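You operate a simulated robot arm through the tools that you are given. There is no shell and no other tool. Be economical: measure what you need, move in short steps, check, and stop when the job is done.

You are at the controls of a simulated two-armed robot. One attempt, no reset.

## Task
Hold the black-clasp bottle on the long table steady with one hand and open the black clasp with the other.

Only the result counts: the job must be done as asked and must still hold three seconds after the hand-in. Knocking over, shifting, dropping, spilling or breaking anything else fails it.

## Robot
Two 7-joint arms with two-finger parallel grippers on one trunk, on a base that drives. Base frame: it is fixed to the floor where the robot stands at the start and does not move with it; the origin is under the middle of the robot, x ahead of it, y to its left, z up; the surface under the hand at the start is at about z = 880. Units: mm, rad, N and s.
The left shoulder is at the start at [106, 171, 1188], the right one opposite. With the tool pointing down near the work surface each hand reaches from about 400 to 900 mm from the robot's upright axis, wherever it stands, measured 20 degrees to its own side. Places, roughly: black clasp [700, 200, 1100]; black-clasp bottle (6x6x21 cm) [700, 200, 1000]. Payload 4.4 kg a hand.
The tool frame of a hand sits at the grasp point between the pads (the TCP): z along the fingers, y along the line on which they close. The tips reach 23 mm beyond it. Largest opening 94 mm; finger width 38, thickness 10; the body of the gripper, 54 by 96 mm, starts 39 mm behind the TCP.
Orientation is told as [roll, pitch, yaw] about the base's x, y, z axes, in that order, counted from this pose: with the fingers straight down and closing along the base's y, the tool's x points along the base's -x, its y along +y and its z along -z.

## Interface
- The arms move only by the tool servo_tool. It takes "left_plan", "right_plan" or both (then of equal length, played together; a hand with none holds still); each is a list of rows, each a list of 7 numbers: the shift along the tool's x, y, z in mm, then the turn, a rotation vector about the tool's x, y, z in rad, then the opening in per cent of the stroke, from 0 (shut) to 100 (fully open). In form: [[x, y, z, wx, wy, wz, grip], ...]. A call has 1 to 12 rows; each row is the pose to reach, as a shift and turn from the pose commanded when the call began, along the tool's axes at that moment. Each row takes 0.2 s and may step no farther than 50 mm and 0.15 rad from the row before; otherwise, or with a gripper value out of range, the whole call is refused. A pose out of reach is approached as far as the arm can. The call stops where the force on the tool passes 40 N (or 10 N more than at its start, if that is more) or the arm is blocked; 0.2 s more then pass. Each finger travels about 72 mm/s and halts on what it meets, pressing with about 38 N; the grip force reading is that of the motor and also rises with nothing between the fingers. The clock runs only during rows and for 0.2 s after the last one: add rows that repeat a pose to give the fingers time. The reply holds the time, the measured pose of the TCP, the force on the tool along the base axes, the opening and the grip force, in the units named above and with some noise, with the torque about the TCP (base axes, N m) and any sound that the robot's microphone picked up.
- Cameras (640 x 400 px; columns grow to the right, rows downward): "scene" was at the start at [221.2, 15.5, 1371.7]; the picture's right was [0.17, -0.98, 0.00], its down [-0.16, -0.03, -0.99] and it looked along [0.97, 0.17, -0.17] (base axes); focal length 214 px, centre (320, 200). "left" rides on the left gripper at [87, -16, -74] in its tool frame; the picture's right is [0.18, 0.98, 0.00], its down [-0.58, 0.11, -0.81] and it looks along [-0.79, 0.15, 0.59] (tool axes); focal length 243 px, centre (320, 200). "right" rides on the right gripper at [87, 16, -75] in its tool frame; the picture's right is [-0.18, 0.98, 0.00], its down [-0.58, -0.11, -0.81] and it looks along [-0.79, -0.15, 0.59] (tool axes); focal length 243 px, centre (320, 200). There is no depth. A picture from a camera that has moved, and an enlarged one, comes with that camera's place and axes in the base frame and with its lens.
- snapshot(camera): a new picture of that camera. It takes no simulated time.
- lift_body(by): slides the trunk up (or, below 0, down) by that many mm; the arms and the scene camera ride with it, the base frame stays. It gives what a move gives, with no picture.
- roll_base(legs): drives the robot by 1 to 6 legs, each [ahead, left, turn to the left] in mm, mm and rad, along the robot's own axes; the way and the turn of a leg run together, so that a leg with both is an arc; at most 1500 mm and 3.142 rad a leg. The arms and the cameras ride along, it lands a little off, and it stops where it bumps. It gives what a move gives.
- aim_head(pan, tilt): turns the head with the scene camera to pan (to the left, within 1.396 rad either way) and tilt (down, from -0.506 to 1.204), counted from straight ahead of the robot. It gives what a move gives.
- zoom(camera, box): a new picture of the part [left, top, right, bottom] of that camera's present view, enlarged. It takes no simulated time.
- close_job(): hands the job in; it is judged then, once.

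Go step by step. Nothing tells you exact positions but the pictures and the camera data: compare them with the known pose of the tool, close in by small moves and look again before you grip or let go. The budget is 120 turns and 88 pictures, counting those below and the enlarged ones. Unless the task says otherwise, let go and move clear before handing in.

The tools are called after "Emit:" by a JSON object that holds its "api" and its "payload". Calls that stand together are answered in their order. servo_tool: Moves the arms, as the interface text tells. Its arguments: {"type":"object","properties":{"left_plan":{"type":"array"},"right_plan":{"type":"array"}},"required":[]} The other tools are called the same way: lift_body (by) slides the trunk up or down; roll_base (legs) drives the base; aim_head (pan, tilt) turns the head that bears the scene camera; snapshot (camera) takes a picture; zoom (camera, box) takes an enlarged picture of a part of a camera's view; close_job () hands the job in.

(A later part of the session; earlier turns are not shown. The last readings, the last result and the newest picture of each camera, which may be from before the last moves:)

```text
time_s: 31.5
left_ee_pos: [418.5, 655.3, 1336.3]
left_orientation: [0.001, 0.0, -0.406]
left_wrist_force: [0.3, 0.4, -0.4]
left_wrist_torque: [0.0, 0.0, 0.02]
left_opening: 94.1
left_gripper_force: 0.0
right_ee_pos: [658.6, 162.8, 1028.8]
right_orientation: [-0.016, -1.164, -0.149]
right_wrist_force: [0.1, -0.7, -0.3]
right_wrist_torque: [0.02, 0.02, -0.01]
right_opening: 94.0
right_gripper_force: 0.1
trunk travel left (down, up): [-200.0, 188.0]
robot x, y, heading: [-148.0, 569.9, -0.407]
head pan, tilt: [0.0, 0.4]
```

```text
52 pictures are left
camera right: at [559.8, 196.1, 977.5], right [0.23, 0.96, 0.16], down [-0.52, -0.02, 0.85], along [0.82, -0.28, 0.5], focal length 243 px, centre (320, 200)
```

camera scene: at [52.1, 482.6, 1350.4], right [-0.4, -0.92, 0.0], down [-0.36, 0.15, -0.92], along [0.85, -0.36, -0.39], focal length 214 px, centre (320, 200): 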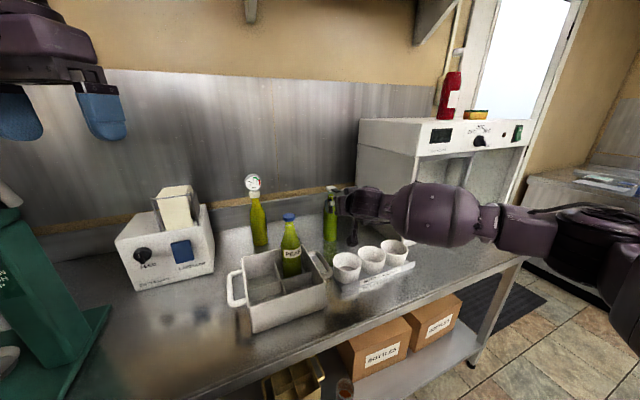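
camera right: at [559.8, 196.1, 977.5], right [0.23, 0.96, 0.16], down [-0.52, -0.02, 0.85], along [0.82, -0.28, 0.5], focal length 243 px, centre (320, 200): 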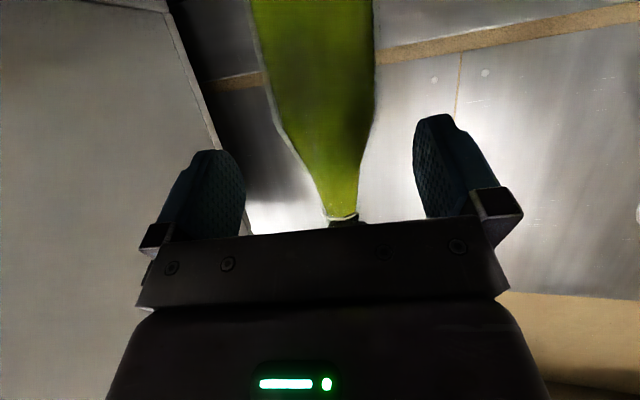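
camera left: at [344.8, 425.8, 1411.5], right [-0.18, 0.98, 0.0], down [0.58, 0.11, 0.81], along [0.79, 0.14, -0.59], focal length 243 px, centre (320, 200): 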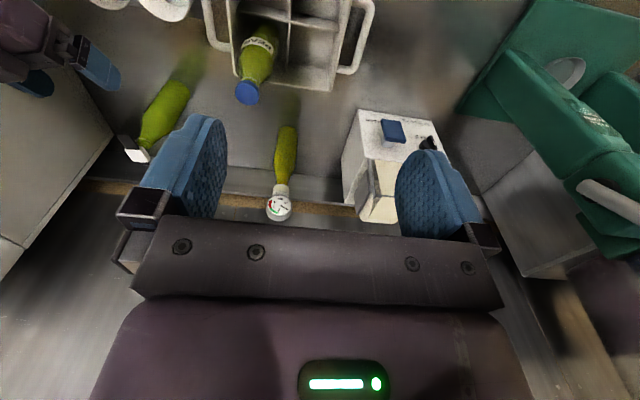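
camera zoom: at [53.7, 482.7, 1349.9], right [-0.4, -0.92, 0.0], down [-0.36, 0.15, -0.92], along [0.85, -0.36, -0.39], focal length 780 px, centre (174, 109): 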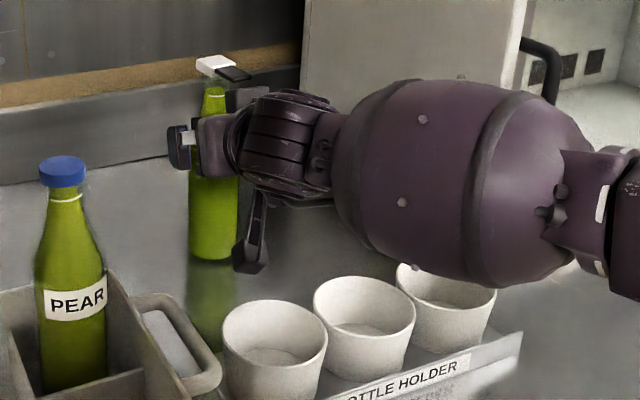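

No lean and no contact; cup rims are at about z 926, well below the forearm. I'll descend to the grasp at z about 975.

Emit:
{"api": "servo_tool", "payload": {"right_plan": [[10, 1, 11, 0, 0, 0, 100], [20, 1.5, 22, 0, 0, 0, 100], [30, 2, 33, 0, 0, 0, 100], [40, 2.5, 43.5, 0, 0, 0, 100]]}}

Emit:
{"api": "zoom", "payload": {"camera": "scene", "box": [300, 170, 420, 280]}}

Emit:
{"api": "snapshot", "payload": {"camera": "right"}}

```text
time_s: 32.5
left_ee_pos: [417.8, 656.9, 1337.3]
left_orientation: [0.002, 0.001, -0.404]
left_wrist_force: [0.6, 0.1, 0.7]
left_wrist_torque: [0.04, 0.01, 0.02]
left_opening: 94.2
left_gripper_force: 0.2
right_ee_pos: [683.8, 161.7, 974.9]
right_orientation: [-0.017, -1.166, -0.147]
right_wrist_force: [-0.5, -0.2, -0.2]
right_wrist_torque: [-0.02, -0.02, 0.01]
right_opening: 94.3
right_gripper_force: 0.0
trunk travel left (down, up): [-200.0, 188.0]
robot x, y, heading: [-150.4, 570.9, -0.41]
head pan, tilt: [0.0, 0.4]
```

```text
3.64 times, centred on (360, 225) of scene
camera zoom: at [53.3, 482.5, 1350.0], right [-0.4, -0.92, 0.0], down [-0.36, 0.15, -0.92], along [0.85, -0.36, -0.39], focal length 780 px, centre (174, 109)
```

zoom: 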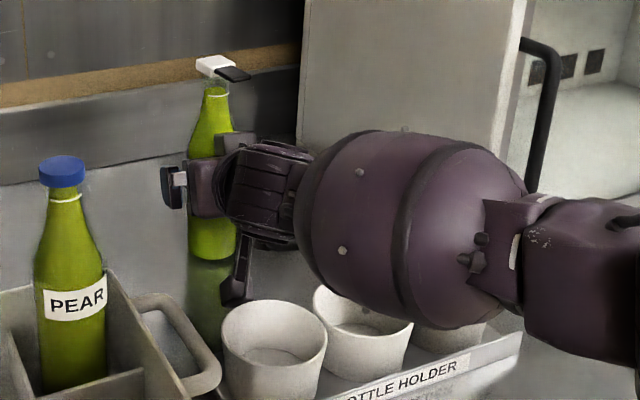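

```text
50 pictures are left
camera right: at [583.4, 194.0, 924.0], right [0.23, 0.96, 0.16], down [-0.52, -0.02, 0.85], along [0.82, -0.28, 0.5], focal length 243 px, centre (320, 200)
```

right: 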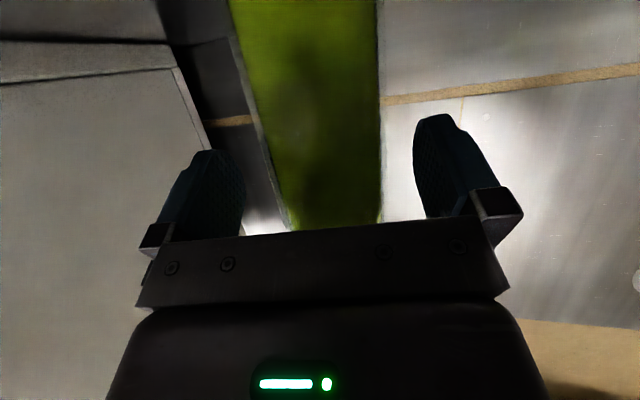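

The bottle is centred between the pads and nothing is touching. Closing the right gripper on it.

Emit:
{"api": "servo_tool", "payload": {"right_plan": [[0, 0, 0, 0, 0, 0, 70], [0, 0, 0, 0, 0, 0, 55], [0, 0, 0, 0, 0, 0, 40], [0, 0, 0, 0, 0, 0, 30], [0, 0, 0, 0, 0, 0, 30]]}}

Emit:
{"api": "zoom", "payload": {"camera": "scene", "box": [300, 170, 420, 280]}}

Emit:
{"api": "snapshot", "payload": {"camera": "scene"}}

Emit:
{"api": "snapshot", "payload": {"camera": "left"}}

```text
time_s: 33.7
left_ee_pos: [417.4, 655.9, 1337.5]
left_orientation: [0.0, -0.001, -0.405]
left_wrist_force: [0.0, -0.4, 0.4]
left_wrist_torque: [0.01, 0.03, 0.03]
left_opening: 94.2
left_gripper_force: 0.1
right_ee_pos: [683.5, 162.3, 976.5]
right_orientation: [-0.015, -1.165, -0.149]
right_wrist_force: [1.6, 2.6, 1.6]
right_wrist_torque: [0.42, -0.09, 0.05]
right_opening: 58.9
right_gripper_force: 38.2
trunk travel left (down, up): [-200.0, 188.0]
robot x, y, heading: [-152.6, 570.2, -0.411]
head pan, tilt: [0.0, 0.4]
```

```text
3.64 times, centred on (360, 225) of scene
camera zoom: at [52.9, 482.7, 1350.2], right [-0.4, -0.92, 0.0], down [-0.36, 0.15, -0.92], along [0.85, -0.36, -0.39], focal length 780 px, centre (174, 109)
```

zoom: 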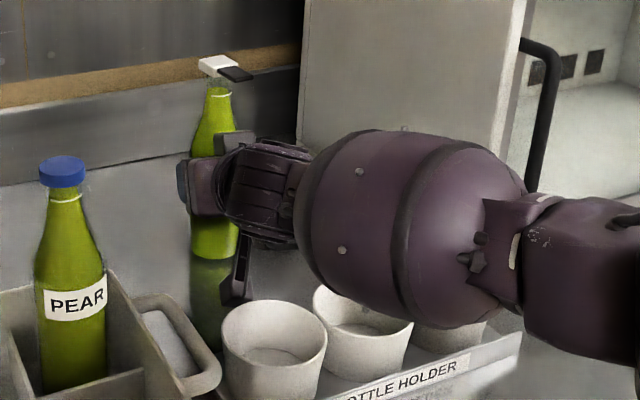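

```text
48 pictures are left
camera scene: at [52.9, 482.7, 1350.2], right [-0.4, -0.92, 0.0], down [-0.36, 0.15, -0.92], along [0.85, -0.36, -0.39], focal length 214 px, centre (320, 200)
```

scene: 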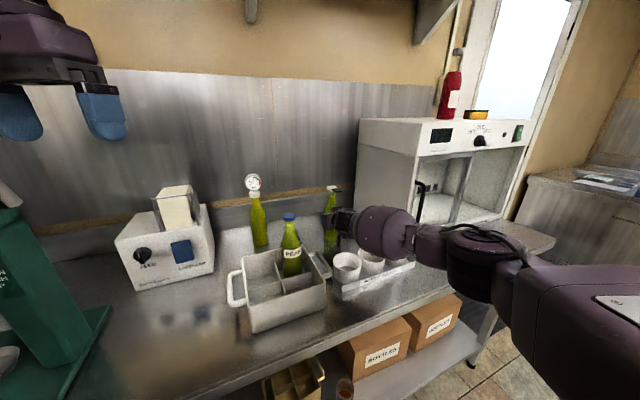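

```text
47 pictures are left
camera left: at [332.2, 674.7, 1411.5], right [0.22, 0.98, 0.0], down [0.58, -0.13, 0.81], along [0.79, -0.18, -0.59], focal length 243 px, centre (320, 200)
```

left: 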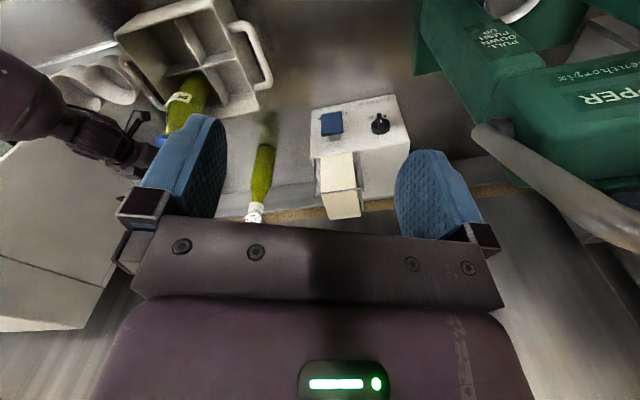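

The bottle is firmly held, but with the base here the left arm can't reach the tab from above, which is the safest way to pinch its sides. I'll release, back out along the same path, move the base about 80 mm closer, raise the trunk and grip again.

Emit:
{"api": "servo_tool", "payload": {"right_plan": [[0, 0, 0, 0, 0, 0, 80], [0, 0, 0, 0, 0, 0, 100], [0, 0, 0, 0, 0, 0, 100], [-10, -0.5, -11, 0, 0, 0, 100], [-20, -1.5, -22, 0, 0, 0, 100], [-30, -2, -33, 0, 0, 0, 100], [-40, -2.5, -43.5, 0, 0, 0, 100], [-44, -3, -69, 0, 0, 0, 100], [-48, -3, -94, 0, 0, 0, 100], [-52, -4, -119, 0, 0, 0, 100], [-56, -4, -144, 0, 0, 0, 100], [-66, -4, -180, 0, 0, 0, 100]]}}

Emit:
{"api": "lift_body", "payload": {"by": 120}}

Emit:
{"api": "roll_base", "payload": {"legs": [[80, 0, 0]]}}

Emit:
{"api": "snapshot", "payload": {"camera": "scene"}}

```text
time_s: 36.3
left_ee_pos: [415.3, 656.1, 1339.4]
left_orientation: [0.0, -0.003, -0.405]
left_wrist_force: [-0.5, 0.5, 0.2]
left_wrist_torque: [-0.02, -0.02, 0.02]
left_opening: 93.9
left_gripper_force: 0.1
right_ee_pos: [544.9, 180.5, 1108.9]
right_orientation: [-0.015, -1.168, -0.149]
right_wrist_force: [-0.5, 0.2, -0.7]
right_wrist_torque: [-0.02, 0.02, 0.02]
right_opening: 94.0
right_gripper_force: 0.0
trunk travel left (down, up): [-200.0, 188.0]
robot x, y, heading: [-150.7, 569.2, -0.407]
head pan, tilt: [0.0, 0.4]
```

```text
time_s: 37.8
left_ee_pos: [416.8, 655.3, 1456.6]
left_orientation: [0.0, 0.0, -0.404]
left_wrist_force: [-0.7, 0.4, 0.2]
left_wrist_torque: [0.02, 0.02, 0.03]
left_opening: 94.0
left_gripper_force: 0.0
right_ee_pos: [545.3, 180.4, 1224.8]
right_orientation: [-0.015, -1.163, -0.148]
right_wrist_force: [0.1, -0.3, 0.6]
right_wrist_torque: [0.0, 0.01, -0.02]
right_opening: 94.1
right_gripper_force: 0.1
trunk travel left (down, up): [-320.0, 68.0]
robot x, y, heading: [-149.9, 572.1, -0.403]
head pan, tilt: [0.0, 0.4]
```

```text
time_s: 38.8
left_ee_pos: [491.8, 623.4, 1456.3]
left_orientation: [0.0, 0.0, -0.406]
left_wrist_force: [0.2, 0.9, 0.1]
left_wrist_torque: [0.0, 0.01, -0.02]
left_opening: 94.0
left_gripper_force: 0.0
right_ee_pos: [617.6, 149.4, 1226.9]
right_orientation: [-0.014, -1.167, -0.148]
right_wrist_force: [1.4, -0.2, -0.6]
right_wrist_torque: [0.02, 0.0, 0.03]
right_opening: 93.9
right_gripper_force: 0.1
trunk travel left (down, up): [-320.0, 68.0]
robot x, y, heading: [-74.9, 539.2, -0.405]
head pan, tilt: [0.0, 0.4]
```

```text
46 pictures are left
camera scene: at [63.3, 477.9, 1477.2], right [-0.4, -0.92, 0.0], down [-0.36, 0.15, -0.92], along [0.85, -0.36, -0.39], focal length 214 px, centre (320, 200)
```

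scene: 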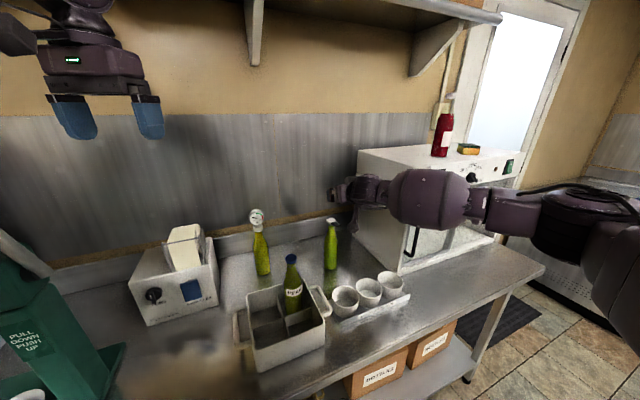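

The bottle stands undisturbed. I'll bring the right hand back through the same waypoints.

Emit:
{"api": "servo_tool", "payload": {"right_plan": [[38, 6, 3, 0, 0, 0, 100], [75, 11, 7, 0, 0, 0, 100], [113, 17, 10, 0, 0, 0, 100], [151, 22, 14, 0, 0, 0, 100], [155, 22, 39, 0, 0, 0, 100], [159, 21.5, 64, 0, 0, 0, 100], [163, 21, 89, 0, 0, 0, 100], [167, 21, 113, 0, 0, 0, 100]]}}

Emit:
{"api": "snapshot", "payload": {"camera": "scene"}}

Emit:
{"api": "snapshot", "payload": {"camera": "right"}}

```text
time_s: 40.6
left_ee_pos: [490.7, 623.3, 1456.1]
left_orientation: [-0.001, 0.002, -0.406]
left_wrist_force: [0.7, -0.4, -0.9]
left_wrist_torque: [-0.01, 0.05, 0.03]
left_opening: 94.0
left_gripper_force: 0.1
right_ee_pos: [619.8, 120.1, 1052.6]
right_orientation: [0.021, -1.174, -0.108]
right_wrist_force: [0.9, -1.3, 2.9]
right_wrist_torque: [0.07, 0.17, 0.06]
right_opening: 93.8
right_gripper_force: 0.0
right hand out of reach, approached as far as the arm can: row 3, 4, 5, 6, 7, 8
trunk travel left (down, up): [-320.0, 68.0]
robot x, y, heading: [-81.1, 540.4, -0.412]
head pan, tilt: [0.0, 0.4]
```

```text
45 pictures are left
camera scene: at [63.3, 478.2, 1476.6], right [-0.4, -0.92, 0.0], down [-0.36, 0.15, -0.92], along [0.85, -0.36, -0.39], focal length 214 px, centre (320, 200)
```

scene: 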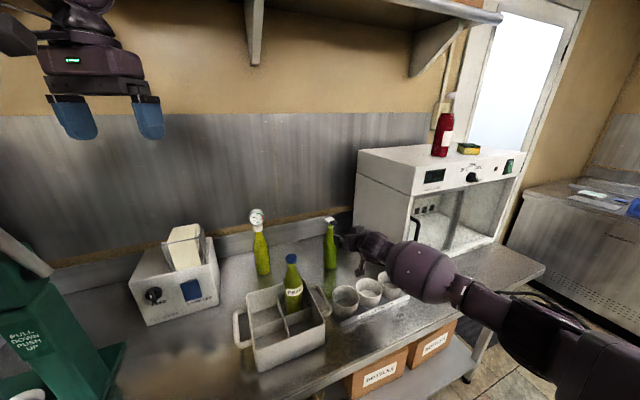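

```text
44 pictures are left
camera right: at [517.7, 146.3, 1001.5], right [0.16, 0.97, 0.18], down [-0.53, -0.07, 0.85], along [0.84, -0.23, 0.5], focal length 243 px, centre (320, 200)
```

right: 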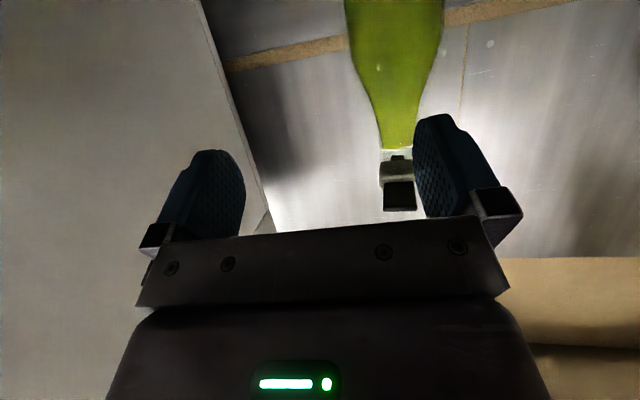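

With the trunk raised, the right wrist can't reach that tilt. I'll lift the hand clear and lower the trunk most of the way back.

Emit:
{"api": "servo_tool", "payload": {"right_plan": [[-10, 0, -40, 0, 0, 0, 100], [-40, 0, -70, 0, 0, 0, 100], [-70, 0, -100, 0, 0, 0, 100], [-105, 0, -125, 0, 0, 0, 100], [-140, 0, -130, 0, 0, 0, 100], [-140, 0, -130, 0, 0, 0, 100]]}}

Emit:
{"api": "lift_body", "payload": {"by": -100}}

```text
time_s: 42.0
left_ee_pos: [489.8, 623.6, 1457.8]
left_orientation: [0.001, -0.001, -0.406]
left_wrist_force: [-0.2, -0.1, 0.0]
left_wrist_torque: [-0.01, -0.02, 0.02]
left_opening: 93.8
left_gripper_force: 0.0
right_ee_pos: [552.4, 124.4, 1233.5]
right_orientation: [0.016, -1.173, -0.104]
right_wrist_force: [0.1, 0.5, -0.2]
right_wrist_torque: [-0.01, 0.01, 0.03]
right_opening: 94.1
right_gripper_force: 0.0
trunk travel left (down, up): [-320.0, 68.0]
robot x, y, heading: [-78.0, 542.5, -0.411]
head pan, tilt: [0.0, 0.4]
```

```text
time_s: 43.4
left_ee_pos: [489.2, 624.4, 1360.1]
left_orientation: [0.001, -0.004, -0.406]
left_wrist_force: [-0.6, 0.1, 0.2]
left_wrist_torque: [0.0, -0.05, 0.0]
left_opening: 94.2
left_gripper_force: 0.0
right_ee_pos: [551.5, 124.5, 1136.5]
right_orientation: [0.016, -1.178, -0.103]
right_wrist_force: [-0.7, -0.1, 0.5]
right_wrist_torque: [0.02, 0.01, -0.01]
right_opening: 93.8
right_gripper_force: 0.0
trunk travel left (down, up): [-220.0, 168.0]
robot x, y, heading: [-79.6, 539.9, -0.408]
head pan, tilt: [0.0, 0.4]
```

Emit:
{"api": "servo_tool", "payload": {"right_plan": [[14, 17, 12, 0, 0, 0, 100], [28, 34, 24, 0, 0, 0, 100], [42, 52, 36.5, 0, 0, 0, 100], [42, 52, 36.5, 0, 0, 0, 100]]}}

Emit:
{"api": "snapshot", "payload": {"camera": "scene"}}

Emit:
{"api": "snapshot", "payload": {"camera": "right"}}

```text
time_s: 44.4
left_ee_pos: [490.7, 624.0, 1357.3]
left_orientation: [-0.001, -0.002, -0.404]
left_wrist_force: [0.0, 0.3, -0.2]
left_wrist_torque: [0.0, -0.01, -0.01]
left_opening: 94.2
left_gripper_force: 0.0
right_ee_pos: [575.3, 174.2, 1081.6]
right_orientation: [0.018, -1.175, -0.105]
right_wrist_force: [0.1, -0.1, 0.1]
right_wrist_torque: [-0.03, 0.03, 0.01]
right_opening: 94.1
right_gripper_force: 0.0
trunk travel left (down, up): [-220.0, 168.0]
robot x, y, heading: [-76.5, 539.4, -0.406]
head pan, tilt: [0.0, 0.4]
```

```text
43 pictures are left
camera scene: at [109.4, 457.7, 1372.0], right [-0.4, -0.92, 0.0], down [-0.36, 0.15, -0.92], along [0.85, -0.36, -0.39], focal length 214 px, centre (320, 200)
```

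scene: 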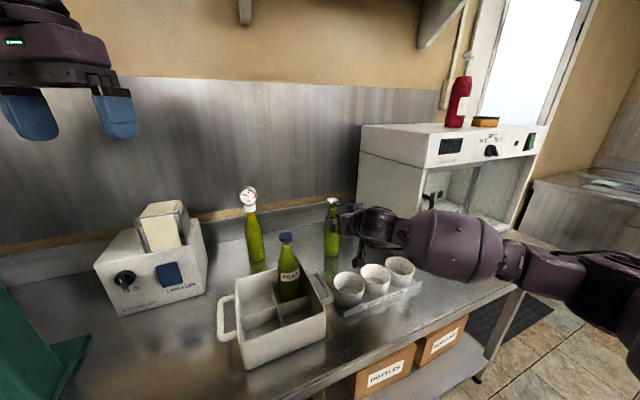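

```text
42 pictures are left
camera right: at [473.1, 201.0, 1029.6], right [0.16, 0.97, 0.18], down [-0.53, -0.07, 0.85], along [0.83, -0.23, 0.5], focal length 243 px, centre (320, 200)
```

right: 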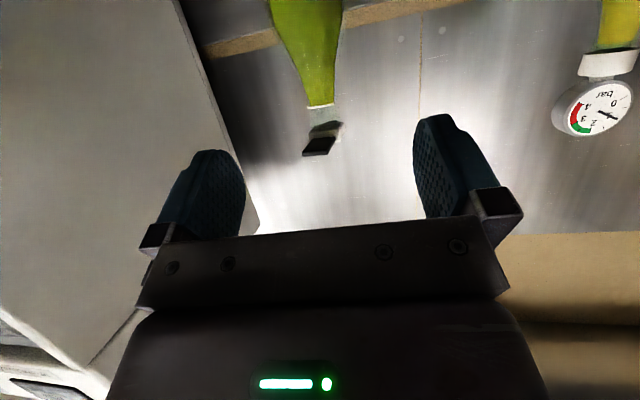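

The path ahead is clear, so I'll advance to the straddle point and watch for lean.

Emit:
{"api": "servo_tool", "payload": {"right_plan": [[4, 0, 24, 0, 0, 0, 100], [8, -1, 48, 0, 0, 0, 100], [11, -1, 73, 0, 0, 0, 100], [15, -1.7, 97, 0, 0, 0, 100]]}}

Emit:
{"api": "snapshot", "payload": {"camera": "scene"}}

Emit:
{"api": "snapshot", "payload": {"camera": "right"}}

```text
time_s: 45.4
left_ee_pos: [489.9, 624.4, 1357.6]
left_orientation: [0.002, 0.0, -0.405]
left_wrist_force: [-0.1, -0.1, 0.2]
left_wrist_torque: [-0.02, 0.02, 0.02]
left_opening: 94.1
left_gripper_force: 0.0
right_ee_pos: [657.8, 167.3, 1030.5]
right_orientation: [0.015, -1.175, -0.102]
right_wrist_force: [0.4, -0.3, -0.3]
right_wrist_torque: [0.0, -0.07, 0.04]
right_opening: 93.9
right_gripper_force: 0.1
trunk travel left (down, up): [-220.0, 168.0]
robot x, y, heading: [-75.5, 537.7, -0.406]
head pan, tilt: [0.0, 0.4]
```

```text
41 pictures are left
camera scene: at [110.6, 457.9, 1371.8], right [-0.4, -0.92, 0.0], down [-0.36, 0.15, -0.92], along [0.85, -0.36, -0.39], focal length 214 px, centre (320, 200)
```

scene: 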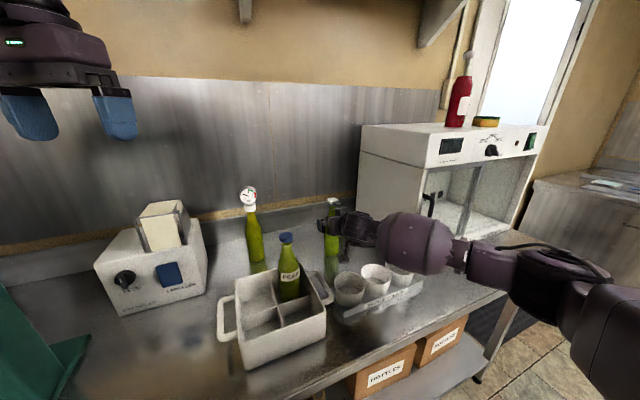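

```text
40 pictures are left
camera right: at [557.1, 192.8, 978.8], right [0.16, 0.97, 0.18], down [-0.53, -0.07, 0.85], along [0.83, -0.23, 0.5], focal length 243 px, centre (320, 200)
```

right: 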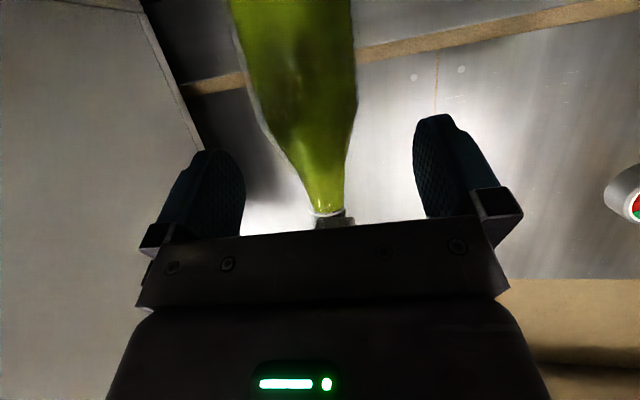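

No lean. I'll nudge 4 mm right, descend to the grasp height and close on the bottle.

Emit:
{"api": "servo_tool", "payload": {"right_plan": [[10, -4, 11, 0, 0, 0, 100], [20, -4, 22, 0, 0, 0, 100], [31, -4, 34, 0, 0, 0, 100], [42, -4, 45.5, 0, 0, 0, 100], [42, -4, 45.5, 0, 0, 0, 100], [42, -4, 45.5, 0, 0, 0, 70], [42, -4, 45.5, 0, 0, 0, 50], [42, -4, 45.5, 0, 0, 0, 30], [42, -4, 45.5, 0, 0, 0, 30], [42, -4, 45.5, 0, 0, 0, 30]]}}

Emit:
{"api": "zoom", "payload": {"camera": "scene", "box": [280, 170, 440, 300]}}

Emit:
{"api": "snapshot", "payload": {"camera": "left"}}

```text
time_s: 47.6
left_ee_pos: [490.3, 623.3, 1357.5]
left_orientation: [0.001, 0.001, -0.404]
left_wrist_force: [1.1, -0.2, -0.1]
left_wrist_torque: [0.01, 0.0, 0.03]
left_opening: 93.7
left_gripper_force: 0.1
right_ee_pos: [670.8, 148.5, 990.6]
right_orientation: [0.018, -1.181, -0.091]
right_wrist_force: [2.5, 0.7, 0.7]
right_wrist_torque: [-0.16, -0.33, 0.09]
right_opening: 58.3
right_gripper_force: 38.4
right hand out of reach, approached as far as the arm can: row 2, 3, 4, 5, 6, 7, 8, 9, 10
trunk travel left (down, up): [-220.0, 168.0]
robot x, y, heading: [-79.8, 540.1, -0.404]
head pan, tilt: [0.0, 0.4]
```

```text
3.08 times, centred on (360, 235) of scene
camera zoom: at [110.1, 458.0, 1371.9], right [-0.4, -0.92, 0.0], down [-0.36, 0.15, -0.92], along [0.85, -0.36, -0.39], focal length 660 px, centre (197, 92)
```

zoom: 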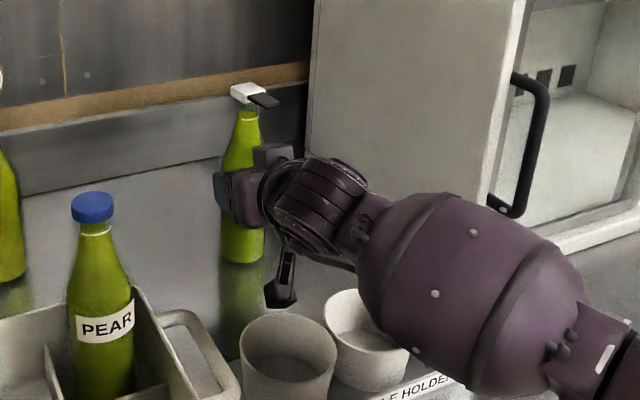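

```text
38 pictures are left
camera left: at [405.2, 643.2, 1431.5], right [0.22, 0.98, 0.0], down [0.58, -0.13, 0.81], along [0.79, -0.18, -0.59], focal length 243 px, centre (320, 200)
```

left: 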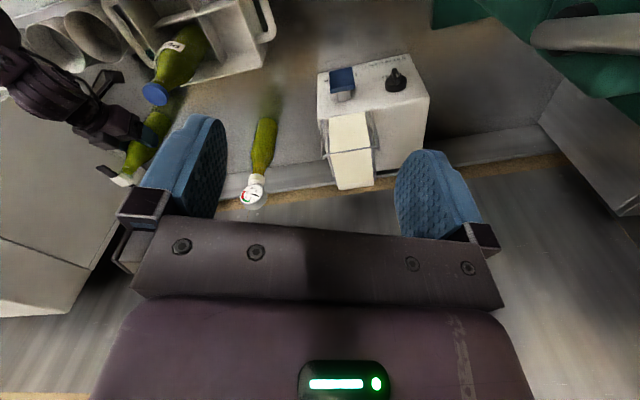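

The arm ran out of reach 15–20 mm short, so only the fingertips hold the bottle. I'll release, retreat along the same path, back the base off 50 mm, lower the trunk 20 mm, and grip again.

Emit:
{"api": "servo_tool", "payload": {"right_plan": [[0, 0, 0, 0, 0, 0, 80], [0, 0, 0, 0, 0, 0, 100], [0, 0, 0, 0, 0, 0, 100], [-10, 0, -11, 0, 0, 0, 100], [-20, 1, -22, 0, 0, 0, 100], [-30, 2, -33, 0, 0, 0, 100], [-42, 4, -45.5, 0, 0, 0, 100], [-46, 4, -69, 0, 0, 0, 100], [-50, 5, -94, 0, 0, 0, 100], [-54, 5, -119, 0, 0, 0, 100], [-58, 5, -144, 0, 0, 0, 100], [-75, 5, -180, 0, 0, 0, 100]]}}

Emit:
{"api": "roll_base", "payload": {"legs": [[-50, 0, 0]]}}

Emit:
{"api": "lift_body", "payload": {"by": -20}}

Emit:
{"api": "zoom", "payload": {"camera": "scene", "box": [280, 170, 440, 300]}}

Emit:
{"api": "zoom", "payload": {"camera": "right", "box": [220, 0, 420, 150]}}

```text
time_s: 50.2
left_ee_pos: [488.9, 624.6, 1358.4]
left_orientation: [0.001, -0.003, -0.403]
left_wrist_force: [-0.8, 0.0, -0.5]
left_wrist_torque: [0.01, -0.02, 0.01]
left_opening: 93.9
left_gripper_force: 0.0
right_ee_pos: [534.3, 164.7, 1130.7]
right_orientation: [0.016, -1.175, -0.103]
right_wrist_force: [-0.4, 0.3, 0.6]
right_wrist_torque: [0.0, 0.0, 0.0]
right_opening: 94.0
right_gripper_force: 0.0
trunk travel left (down, up): [-220.0, 168.0]
robot x, y, heading: [-79.7, 539.3, -0.402]
head pan, tilt: [0.0, 0.4]
```

```text
time_s: 51.1
left_ee_pos: [443.7, 644.0, 1358.0]
left_orientation: [0.0, -0.003, -0.407]
left_wrist_force: [-0.7, 0.3, 0.5]
left_wrist_torque: [-0.01, -0.03, -0.01]
left_opening: 94.2
left_gripper_force: 0.1
right_ee_pos: [489.3, 184.6, 1129.4]
right_orientation: [0.017, -1.178, -0.103]
right_wrist_force: [0.0, -0.1, 0.2]
right_wrist_torque: [0.0, 0.03, -0.01]
right_opening: 94.0
right_gripper_force: 0.0
trunk travel left (down, up): [-220.0, 168.0]
robot x, y, heading: [-124.0, 560.0, -0.405]
head pan, tilt: [0.0, 0.4]
```

```text
time_s: 51.8
left_ee_pos: [443.0, 644.4, 1338.4]
left_orientation: [-0.001, -0.002, -0.407]
left_wrist_force: [-0.4, 0.2, 0.8]
left_wrist_torque: [-0.05, -0.05, -0.02]
left_opening: 94.3
left_gripper_force: 0.0
right_ee_pos: [488.8, 186.4, 1113.4]
right_orientation: [0.015, -1.178, -0.103]
right_wrist_force: [-0.9, 0.5, 0.4]
right_wrist_torque: [0.04, 0.01, -0.01]
right_opening: 94.2
right_gripper_force: 0.1
trunk travel left (down, up): [-200.0, 188.0]
robot x, y, heading: [-125.7, 561.5, -0.404]
head pan, tilt: [0.0, 0.4]
```

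```text
3.08 times, centred on (360, 235) of scene
camera zoom: at [78.2, 471.3, 1350.8], right [-0.4, -0.92, 0.0], down [-0.36, 0.15, -0.92], along [0.85, -0.36, -0.39], focal length 660 px, centre (197, 92)
```

zoom: 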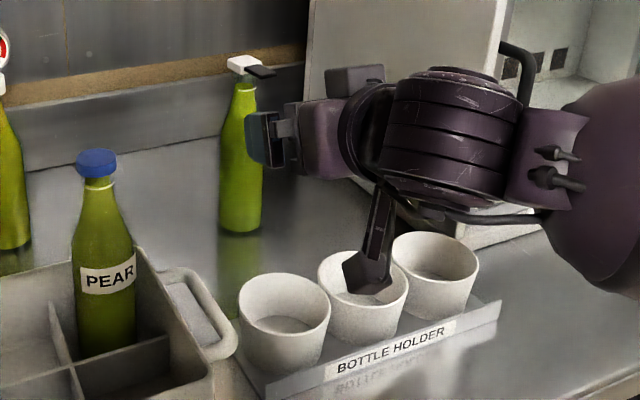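

```text
2.67 times, centred on (320, 75) of right
camera zoom: at [386.8, 211.2, 1060.4], right [0.16, 0.97, 0.18], down [-0.53, -0.07, 0.84], along [0.83, -0.23, 0.51], focal length 647 px, centre (320, 533)
```

zoom: 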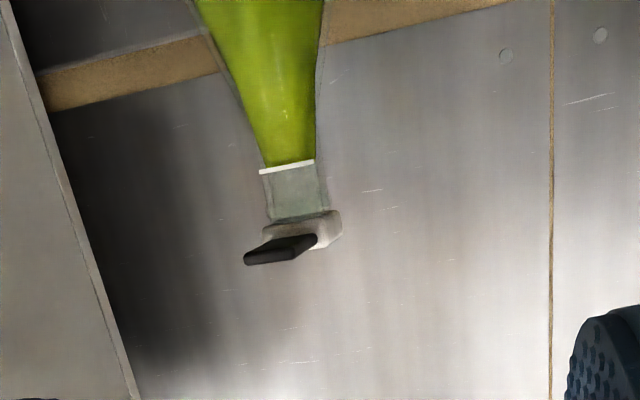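

The weak grip nudged the bottle to about (708, 145), but it still stands upright. I'll move the right hand back to a stand-off in front of it and re-measure.

Emit:
{"api": "servo_tool", "payload": {"right_plan": [[-3, -3, 26, 0.012, 0, 0.005, 100], [-5, -6, 52, 0.023, 0, 0.01, 100], [-8, -9, 79, 0.035, 0, 0.015, 100], [-11, -12.5, 104, 0.046, 0, 0.019, 100], [-11, -12.5, 104, 0.046, 0, 0.019, 100]]}}

Emit:
{"api": "zoom", "payload": {"camera": "right", "box": [180, 0, 480, 200]}}

Emit:
{"api": "zoom", "payload": {"camera": "left", "box": [60, 50, 240, 200]}}

```text
time_s: 53.0
left_ee_pos: [443.7, 642.7, 1337.7]
left_orientation: [0.001, -0.002, -0.406]
left_wrist_force: [0.3, 0.1, -1.2]
left_wrist_torque: [-0.01, -0.03, 0.0]
left_opening: 94.3
left_gripper_force: 0.2
right_ee_pos: [587.3, 162.7, 1080.5]
right_orientation: [0.016, -1.174, -0.153]
right_wrist_force: [0.0, 0.2, 0.4]
right_wrist_torque: [0.01, -0.01, -0.01]
right_opening: 93.9
right_gripper_force: 0.1
trunk travel left (down, up): [-200.0, 188.0]
robot x, y, heading: [-124.0, 558.6, -0.407]
head pan, tilt: [0.0, 0.4]
```

```text
2.00 times, centred on (330, 100) of right
camera zoom: at [488.5, 193.6, 1028.4], right [0.21, 0.96, 0.18], down [-0.53, -0.04, 0.85], along [0.82, -0.27, 0.5], focal length 485 px, centre (300, 400)
```

zoom: 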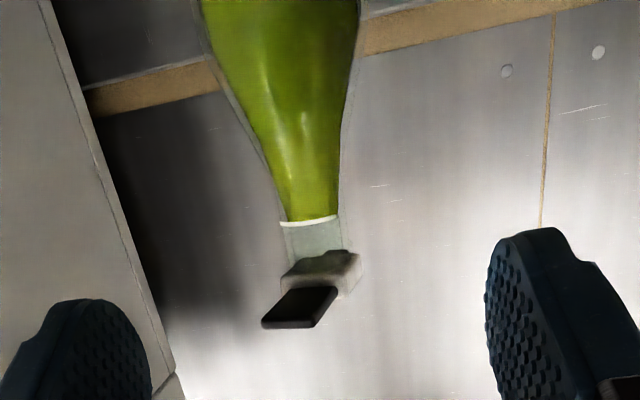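

```text
2.67 times, centred on (150, 125) of left
camera zoom: at [359.3, 662.2, 1411.7], right [0.22, 0.98, 0.0], down [0.58, -0.13, 0.81], along [0.79, -0.18, -0.59], focal length 647 px, centre (773, 400)
```

zoom: 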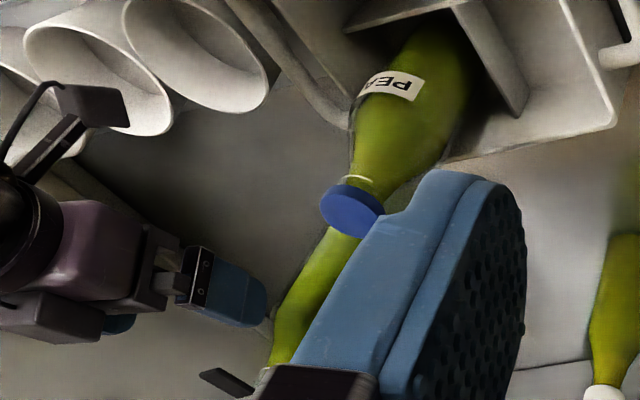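

Re-measured: bottle axis at about (695, 148) and tab centre at about (666, 142, 1093), pointing slightly right. I'll go through the straddle point down to the grasp, then check before closing.

Emit:
{"api": "servo_tool", "payload": {"right_plan": [[6, 0.5, 28, 0, 0, 0, 100], [12, 1, 57, 0, 0, 0, 100], [19, 2, 85.5, 0, 0, 0, 100], [29, 2, 97, 0, 0, 0, 100], [40, 2, 108, 0, 0, 0, 100], [50, 2, 119, 0, 0, 0, 100], [61, 2, 130, 0, 0, 0, 100], [61, 2, 130, 0, 0, 0, 100]]}}

Emit:
{"api": "snapshot", "payload": {"camera": "right"}}

```text
time_s: 54.8
left_ee_pos: [444.8, 643.9, 1338.0]
left_orientation: [0.001, -0.002, -0.405]
left_wrist_force: [1.7, 0.2, 0.8]
left_wrist_torque: [-0.01, 0.01, -0.02]
left_opening: 94.0
left_gripper_force: 0.1
right_ee_pos: [682.2, 151.8, 973.3]
right_orientation: [0.014, -1.175, -0.153]
right_wrist_force: [0.0, -0.3, -0.9]
right_wrist_torque: [0.02, 0.02, -0.05]
right_opening: 94.1
right_gripper_force: 0.0
trunk travel left (down, up): [-200.0, 188.0]
robot x, y, heading: [-122.2, 557.0, -0.402]
head pan, tilt: [0.0, 0.4]
```

```text
33 pictures are left
camera right: at [584.1, 183.3, 921.6], right [0.21, 0.96, 0.18], down [-0.53, -0.04, 0.85], along [0.82, -0.27, 0.5], focal length 243 px, centre (320, 200)
```

right: 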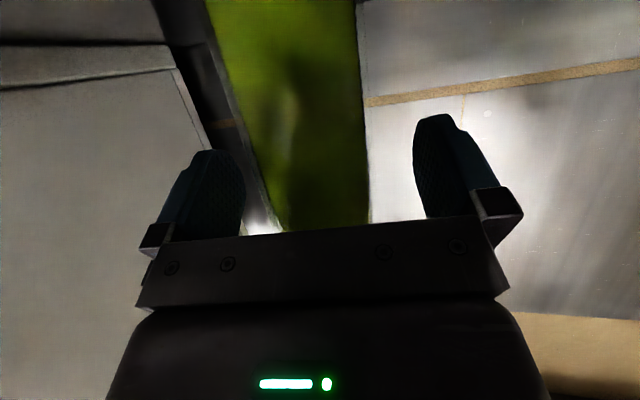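

Reach is fine here. I'll shift about 3 mm right to centre, then close.

Emit:
{"api": "servo_tool", "payload": {"right_plan": [[0, -3, 0, 0, 0, 0, 100], [0, -3, 0, 0, 0, 0, 75], [0, -3, 0, 0, 0, 0, 55], [0, -3, 0, 0, 0, 0, 30], [0, -3, 0, 0, 0, 0, 30], [0, -3, 0, 0, 0, 0, 30]]}}

Emit:
{"api": "zoom", "payload": {"camera": "scene", "box": [280, 170, 440, 300]}}

```text
time_s: 56.1
left_ee_pos: [444.6, 643.2, 1337.0]
left_orientation: [0.001, -0.001, -0.406]
left_wrist_force: [0.2, 0.5, -0.1]
left_wrist_torque: [-0.02, 0.0, 0.02]
left_opening: 93.9
left_gripper_force: 0.0
right_ee_pos: [683.8, 148.9, 972.7]
right_orientation: [0.014, -1.175, -0.154]
right_wrist_force: [0.1, -0.4, 0.9]
right_wrist_torque: [-0.26, 0.04, -0.05]
right_opening: 59.2
right_gripper_force: 38.0
trunk travel left (down, up): [-200.0, 188.0]
robot x, y, heading: [-125.8, 558.9, -0.408]
head pan, tilt: [0.0, 0.4]
```

```text
3.08 times, centred on (360, 235) of scene
camera zoom: at [80.2, 470.5, 1350.1], right [-0.4, -0.92, 0.0], down [-0.36, 0.15, -0.92], along [0.85, -0.36, -0.39], focal length 660 px, centre (197, 92)
```

zoom: 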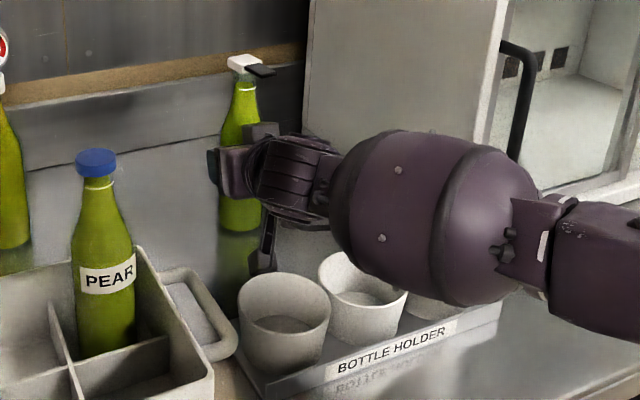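

The bottle is gripped firmly again. Now I'll bring the left hand high over to the tab, tilted forward, to pinch the tab's sides from above and in front.

Emit:
{"api": "servo_tool", "payload": {"left_plan": [[-29.6, -31.7, 4, -0.01, -0.043, -0.037, 100], [-59, -63.5, 10, -0.02, -0.086, -0.074, 100], [-89, -95, 18, -0.03, -0.129, -0.111, 100], [-118, -127, 26, -0.04, -0.172, -0.148, 90], [-148, -159, 34, -0.05, -0.215, -0.185, 80], [-177, -190, 42, -0.06, -0.257, -0.222, 70], [-207, -222, 52, -0.069, -0.3, -0.26, 60], [-237, -254, 62, -0.079, -0.343, -0.297, 55], [-266, -286, 72, -0.089, -0.386, -0.334, 55], [-296, -317, 82, -0.099, -0.429, -0.371, 55], [-325, -349, 92, -0.109, -0.472, -0.408, 55], [-355, -381, 100, -0.119, -0.515, -0.445, 55]]}}

Emit:
{"api": "snapshot", "payload": {"camera": "scene"}}

Emit:
{"api": "snapshot", "payload": {"camera": "left"}}

```text
time_s: 58.8
left_ee_pos: [548.0, 517.6, 1277.7]
left_orientation: [0.001, -0.517, 0.038]
left_wrist_force: [0.1, 0.6, -0.2]
left_wrist_torque: [-0.05, -0.03, -0.02]
left_opening: 51.7
left_gripper_force: 0.0
left hand out of reach, approached as far as the arm can: row 4, 5, 6, 7, 8, 9, 10, 11, 12
right_ee_pos: [681.9, 150.3, 972.7]
right_orientation: [0.014, -1.172, -0.151]
right_wrist_force: [-0.3, 1.7, 0.7]
right_wrist_torque: [0.0, 0.04, 0.02]
right_opening: 58.5
right_gripper_force: 38.2
trunk travel left (down, up): [-200.0, 188.0]
robot x, y, heading: [-122.8, 556.1, -0.402]
head pan, tilt: [0.0, 0.4]
```

```text
31 pictures are left
camera scene: at [78.8, 471.7, 1350.5], right [-0.4, -0.92, 0.0], down [-0.36, 0.15, -0.92], along [0.85, -0.36, -0.39], focal length 214 px, centre (320, 200)
```

scene: 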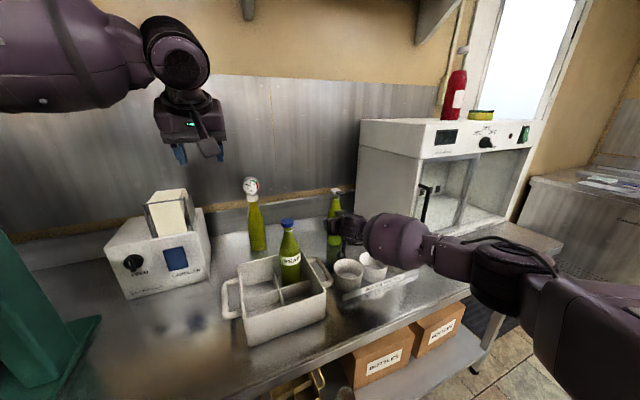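

```text
30 pictures are left
camera left: at [437.2, 496.9, 1298.7], right [-0.2, 0.98, -0.09], down [0.1, 0.11, 0.99], along [0.97, 0.19, -0.12], focal length 243 px, centre (320, 200)
```

left: 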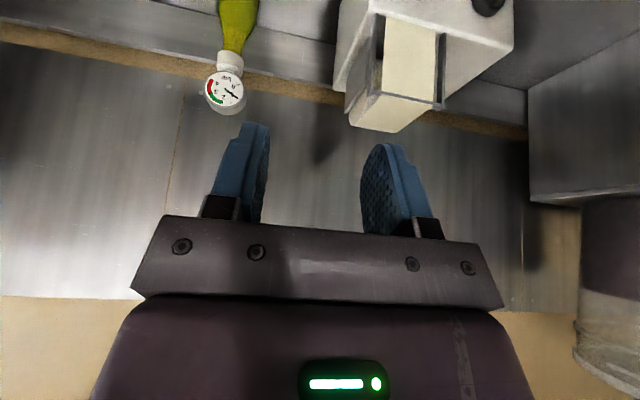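

The left wrist hit a joint limit at that outward yaw. Instead I'll come from the left with the fingers shut, pointing toward -y and tilted 38° down, so the fingertips slip under the tab and lift it. First a hover well above.

Emit:
{"api": "servo_tool", "payload": {"left_plan": [[-2, -25, 2, 0.076, -0.027, 0.088, 30], [-4, -51, 6, 0.152, -0.054, 0.176, 10], [-5, -76, 14, 0.228, -0.082, 0.264, 0], [-7, -102, 24, 0.304, -0.109, 0.352, 0], [-9, -127, 36, 0.38, -0.136, 0.44, 0], [-11, -152, 50, 0.456, -0.163, 0.528, 0], [-12, -178, 64, 0.532, -0.19, 0.616, 0], [-14, -203, 78, 0.608, -0.217, 0.704, 0], [-16, -229, 90, 0.684, -0.245, 0.792, 0], [-18, -254, 102, 0.76, -0.272, 0.88, 0], [-20, -280, 114, 0.836, -0.299, 0.968, 0], [-21.5, -305, 125, 0.912, -0.326, 1.056, 0]]}}

Emit:
{"api": "snapshot", "payload": {"camera": "scene"}}

Emit:
{"api": "snapshot", "payload": {"camera": "left"}}

```text
time_s: 61.4
left_ee_pos: [555.6, 395.4, 1200.8]
left_orientation: [0.018, -0.903, -1.354]
left_wrist_force: [0.6, -0.7, -0.6]
left_wrist_torque: [0.03, 0.03, 0.0]
left_opening: 0.1
left_gripper_force: 37.8
left hand out of reach, approached as far as the arm can: row 1, 2, 3, 4, 5, 6, 7, 8, 9, 10, 11, 12
right_ee_pos: [677.3, 144.3, 973.4]
right_orientation: [0.033, -1.175, -0.169]
right_wrist_force: [-0.1, 0.0, -5.7]
right_wrist_torque: [0.02, 0.05, -0.01]
right_opening: 58.7
right_gripper_force: 37.8
trunk travel left (down, up): [-200.0, 188.0]
robot x, y, heading: [-123.5, 559.7, -0.41]
head pan, tilt: [0.0, 0.4]
```

```text
29 pictures are left
camera scene: at [72.4, 463.6, 1350.0], right [-0.4, -0.92, -0.01], down [-0.35, 0.16, -0.92], along [0.85, -0.36, -0.39], focal length 214 px, centre (320, 200)
```

scene: 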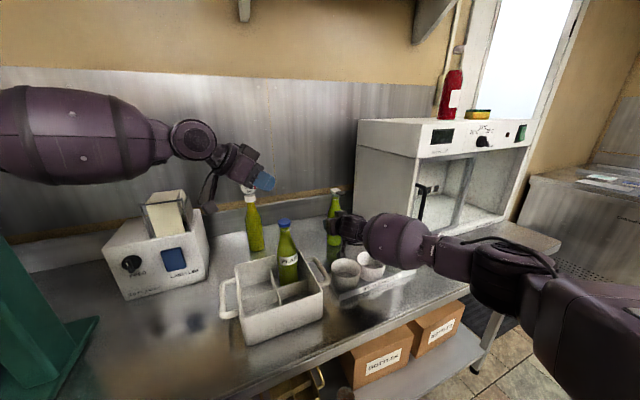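

```text
28 pictures are left
camera left: at [515.2, 500.5, 1177.8], right [0.93, 0.33, -0.13], down [0.03, 0.29, 0.96], along [0.36, -0.9, 0.26], focal length 243 px, centre (320, 200)
```

left: 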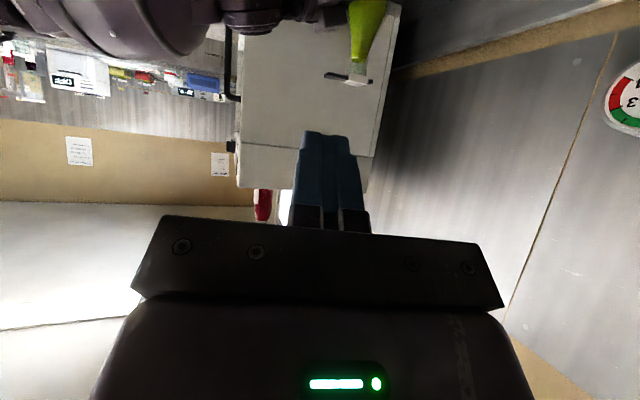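

The robot leans again: the left elbow is pressing toward the green capper on the far left. I'll pull the left hand back and up at once.

Emit:
{"api": "servo_tool", "payload": {"left_plan": [[-7, -24, -12, 0, 0, 0, 0], [-13, -49, -24, 0, 0, 0, 0], [-20, -73, -36, 0, 0, 0, 0], [-26, -98, -48, 0, 0, 0, 0]]}}

Emit:
{"api": "aim_head", "payload": {"pan": 0.7, "tilt": 0.2}}

Emit:
{"api": "snapshot", "payload": {"camera": "scene"}}

```text
time_s: 62.4
left_ee_pos: [463.5, 403.7, 1253.1]
left_orientation: [0.014, -0.911, -1.35]
left_wrist_force: [0.1, -0.1, 0.7]
left_wrist_torque: [-0.01, -0.02, -0.01]
left_opening: 0.1
left_gripper_force: 38.1
right_ee_pos: [683.9, 150.4, 973.8]
right_orientation: [0.017, -1.174, -0.154]
right_wrist_force: [0.0, -0.1, -4.9]
right_wrist_torque: [0.01, 0.03, 0.03]
right_opening: 58.7
right_gripper_force: 38.3
trunk travel left (down, up): [-200.0, 188.0]
robot x, y, heading: [-124.7, 559.3, -0.403]
head pan, tilt: [0.0, 0.4]
```

```text
time_s: 63.4
left_ee_pos: [465.6, 403.1, 1251.2]
left_orientation: [0.013, -0.91, -1.347]
left_wrist_force: [0.4, 1.1, 0.3]
left_wrist_torque: [0.0, -0.02, 0.0]
left_opening: 0.1
left_gripper_force: 37.8
right_ee_pos: [684.1, 149.7, 971.8]
right_orientation: [0.016, -1.173, -0.154]
right_wrist_force: [1.1, -0.3, -5.4]
right_wrist_torque: [-0.01, 0.06, -0.01]
right_opening: 58.8
right_gripper_force: 38.2
trunk travel left (down, up): [-200.0, 188.0]
robot x, y, heading: [-122.6, 558.7, -0.405]
head pan, tilt: [0.7, 0.201]
```

```text
27 pictures are left
camera scene: at [85.0, 533.7, 1368.5], right [0.29, -0.96, 0.0], down [-0.19, -0.06, -0.98], along [0.94, 0.28, -0.2], focal length 214 px, centre (320, 200)
```

scene: 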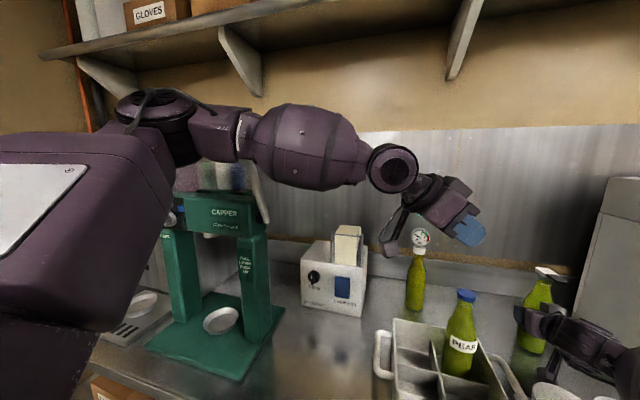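

That relaxed and the capper looks undisturbed. With the arm extended more and less inward yaw, the elbow should tuck in, so I'll extend toward the bottle in a straight line.

Emit:
{"api": "servo_tool", "payload": {"left_plan": [[-10, 14, 23, -0.024, 0, -0.019, 0], [-20, 29, 46, -0.049, 0, -0.038, 0], [-29, 43, 69, -0.073, 0, -0.057, 0], [-39, 57, 92, -0.098, 0, -0.076, 0], [-49, 72, 115, -0.122, 0, -0.095, 0]]}}

Emit:
{"api": "snapshot", "payload": {"camera": "scene"}}

```text
time_s: 64.6
left_ee_pos: [532.4, 387.9, 1238.3]
left_orientation: [0.012, -0.91, -1.209]
left_wrist_force: [0.8, -0.2, -0.7]
left_wrist_torque: [0.04, 0.01, 0.0]
left_opening: 0.0
left_gripper_force: 38.2
left hand out of reach, approached as far as the arm can: row 2, 3, 4, 5
right_ee_pos: [684.5, 148.7, 971.7]
right_orientation: [0.018, -1.173, -0.154]
right_wrist_force: [-0.1, 0.1, -5.0]
right_wrist_torque: [0.01, 0.02, 0.01]
right_opening: 58.7
right_gripper_force: 38.3
trunk travel left (down, up): [-200.0, 188.0]
robot x, y, heading: [-124.5, 560.5, -0.408]
head pan, tilt: [0.7, 0.201]
```

```text
26 pictures are left
camera scene: at [84.9, 533.6, 1368.5], right [0.29, -0.96, 0.0], down [-0.19, -0.06, -0.98], along [0.94, 0.28, -0.2], focal length 214 px, centre (320, 200)
```

scene: 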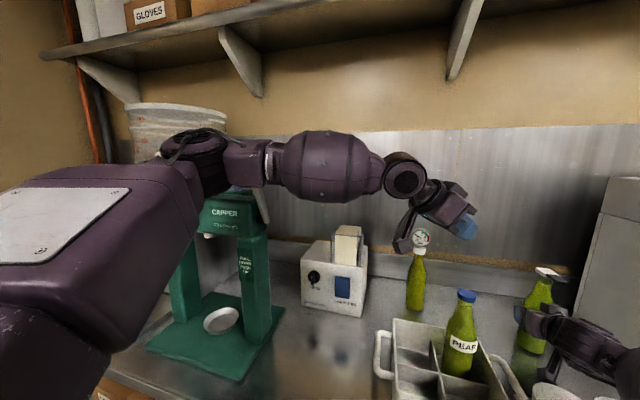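

The left arm can't get farther inward in this elbow posture. I'll return it to its starting posture and then re-enter the way that worked for the right arm: tilt first, then yaw and reach.

Emit:
{"api": "servo_tool", "payload": {"left_plan": [[9, 1, -27, -0.036, 0.086, -0.075, 0], [17, 2, -55, -0.073, 0.172, -0.149, 0], [26, 2, -82, -0.11, 0.258, -0.224, 0], [35, 3, -110, -0.146, 0.344, -0.299, 0], [43, 4, -137, -0.182, 0.43, -0.374, 0], [52, 5, -164, -0.219, 0.516, -0.448, 0], [61, 6, -192, -0.256, 0.602, -0.523, 0], [69, 6, -219, -0.292, 0.688, -0.598, 0], [78, 7, -247, -0.328, 0.774, -0.672, 0], [87, 8, -274, -0.365, 0.86, -0.747, 0], [87, 8, -274, -0.365, 0.86, -0.747, 0]]}}

Emit:
{"api": "snapshot", "payload": {"camera": "scene"}}

```text
time_s: 67.0
left_ee_pos: [437.7, 642.1, 1335.4]
left_orientation: [0.005, -0.004, -0.38]
left_wrist_force: [0.3, 0.3, 0.2]
left_wrist_torque: [0.0, -0.01, -0.01]
left_opening: 0.0
left_gripper_force: 38.1
right_ee_pos: [684.2, 149.1, 972.1]
right_orientation: [0.015, -1.172, -0.152]
right_wrist_force: [0.2, 0.4, -5.4]
right_wrist_torque: [0.01, 0.04, -0.02]
right_opening: 58.6
right_gripper_force: 37.7
trunk travel left (down, up): [-200.0, 188.0]
robot x, y, heading: [-124.0, 560.4, -0.408]
head pan, tilt: [0.7, 0.201]
```

```text
25 pictures are left
camera scene: at [85.2, 533.5, 1368.4], right [0.29, -0.96, 0.0], down [-0.19, -0.06, -0.98], along [0.94, 0.28, -0.2], focal length 214 px, centre (320, 200)
```

scene: 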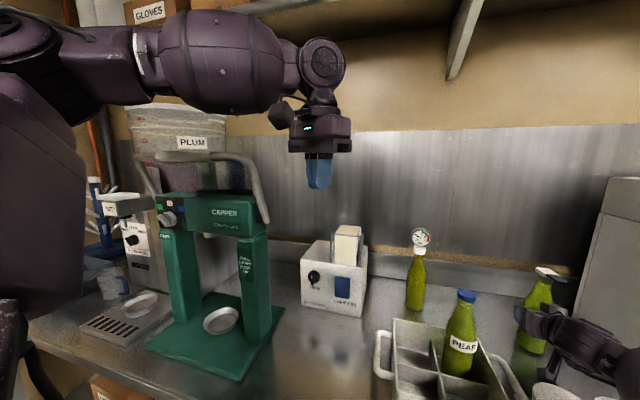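

The elbow is now high and clear of everything. I'll first move inward at this height with the hand still pointing down, to see how far it gets.

Emit:
{"api": "servo_tool", "payload": {"left_plan": [[-32, -32, 0, 0, 0, 0, 0], [-63, -65, 0, 0, 0, 0, 0], [-95, -97, 0, 0, 0, 0, 0], [-127, -129, 0, 0, 0, 0, 0], [-158, -161, 0, 0, 0, 0, 0], [-190, -194, 0, 0, 0, 0, 0], [-222, -226, 0, 0, 0, 0, 0]]}}

Emit:
{"api": "snapshot", "payload": {"camera": "scene"}}

```text
time_s: 68.6
left_ee_pos: [483.3, 527.0, 1335.2]
left_orientation: [0.002, -0.006, -0.38]
left_wrist_force: [-0.4, 0.5, 0.0]
left_wrist_torque: [0.0, 0.0, 0.0]
left_opening: 0.1
left_gripper_force: 37.8
left hand out of reach, approached as far as the arm can: row 3, 4, 5, 6, 7
right_ee_pos: [684.0, 148.2, 971.8]
right_orientation: [0.017, -1.173, -0.153]
right_wrist_force: [0.0, 1.1, -5.2]
right_wrist_torque: [0.02, 0.09, 0.0]
right_opening: 58.8
right_gripper_force: 37.3
trunk travel left (down, up): [-200.0, 188.0]
robot x, y, heading: [-124.8, 557.8, -0.407]
head pan, tilt: [0.7, 0.201]
```

```text
24 pictures are left
camera scene: at [84.9, 533.9, 1368.6], right [0.29, -0.96, 0.0], down [-0.19, -0.06, -0.98], along [0.94, 0.28, -0.2], focal length 214 px, centre (320, 200)
```

scene: 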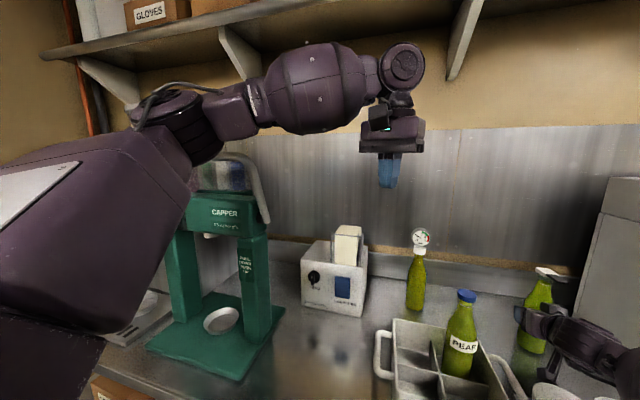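

It stopped at an inward limit (about 210 mm left of centre) at this reach. I'll test whether extending farther out and lower lets it come more inward.

Emit:
{"api": "servo_tool", "payload": {"left_plan": [[-40, -5, 0, 0, 0, 0, 0], [-80, -10, 5, 0, 0, 0, 0], [-120, -15, 15, 0, 0, 0, 0], [-160, -25, 30, 0, 0, 0, 0], [-195, -45, 45, 0, 0, 0, 0], [-215, -75, 60, 0, 0, 0, 0], [-230, -110, 75, 0, 0, 0, 0]]}}

```text
time_s: 70.2
left_ee_pos: [567.4, 549.1, 1254.4]
left_orientation: [0.013, -0.024, -0.384]
left_wrist_force: [0.0, 1.4, 0.1]
left_wrist_torque: [0.0, 0.0, -0.03]
left_opening: 0.0
left_gripper_force: 37.6
left hand out of reach, approached as far as the arm can: row 1, 2, 3, 4, 5, 6, 7
right_ee_pos: [674.9, 143.1, 982.7]
right_orientation: [0.031, -1.185, -0.167]
right_wrist_force: [0.3, -1.2, -5.8]
right_wrist_torque: [0.0, 0.09, -0.02]
right_opening: 58.7
right_gripper_force: 38.1
trunk travel left (down, up): [-200.0, 188.0]
robot x, y, heading: [-123.1, 557.3, -0.409]
head pan, tilt: [0.7, 0.201]
```

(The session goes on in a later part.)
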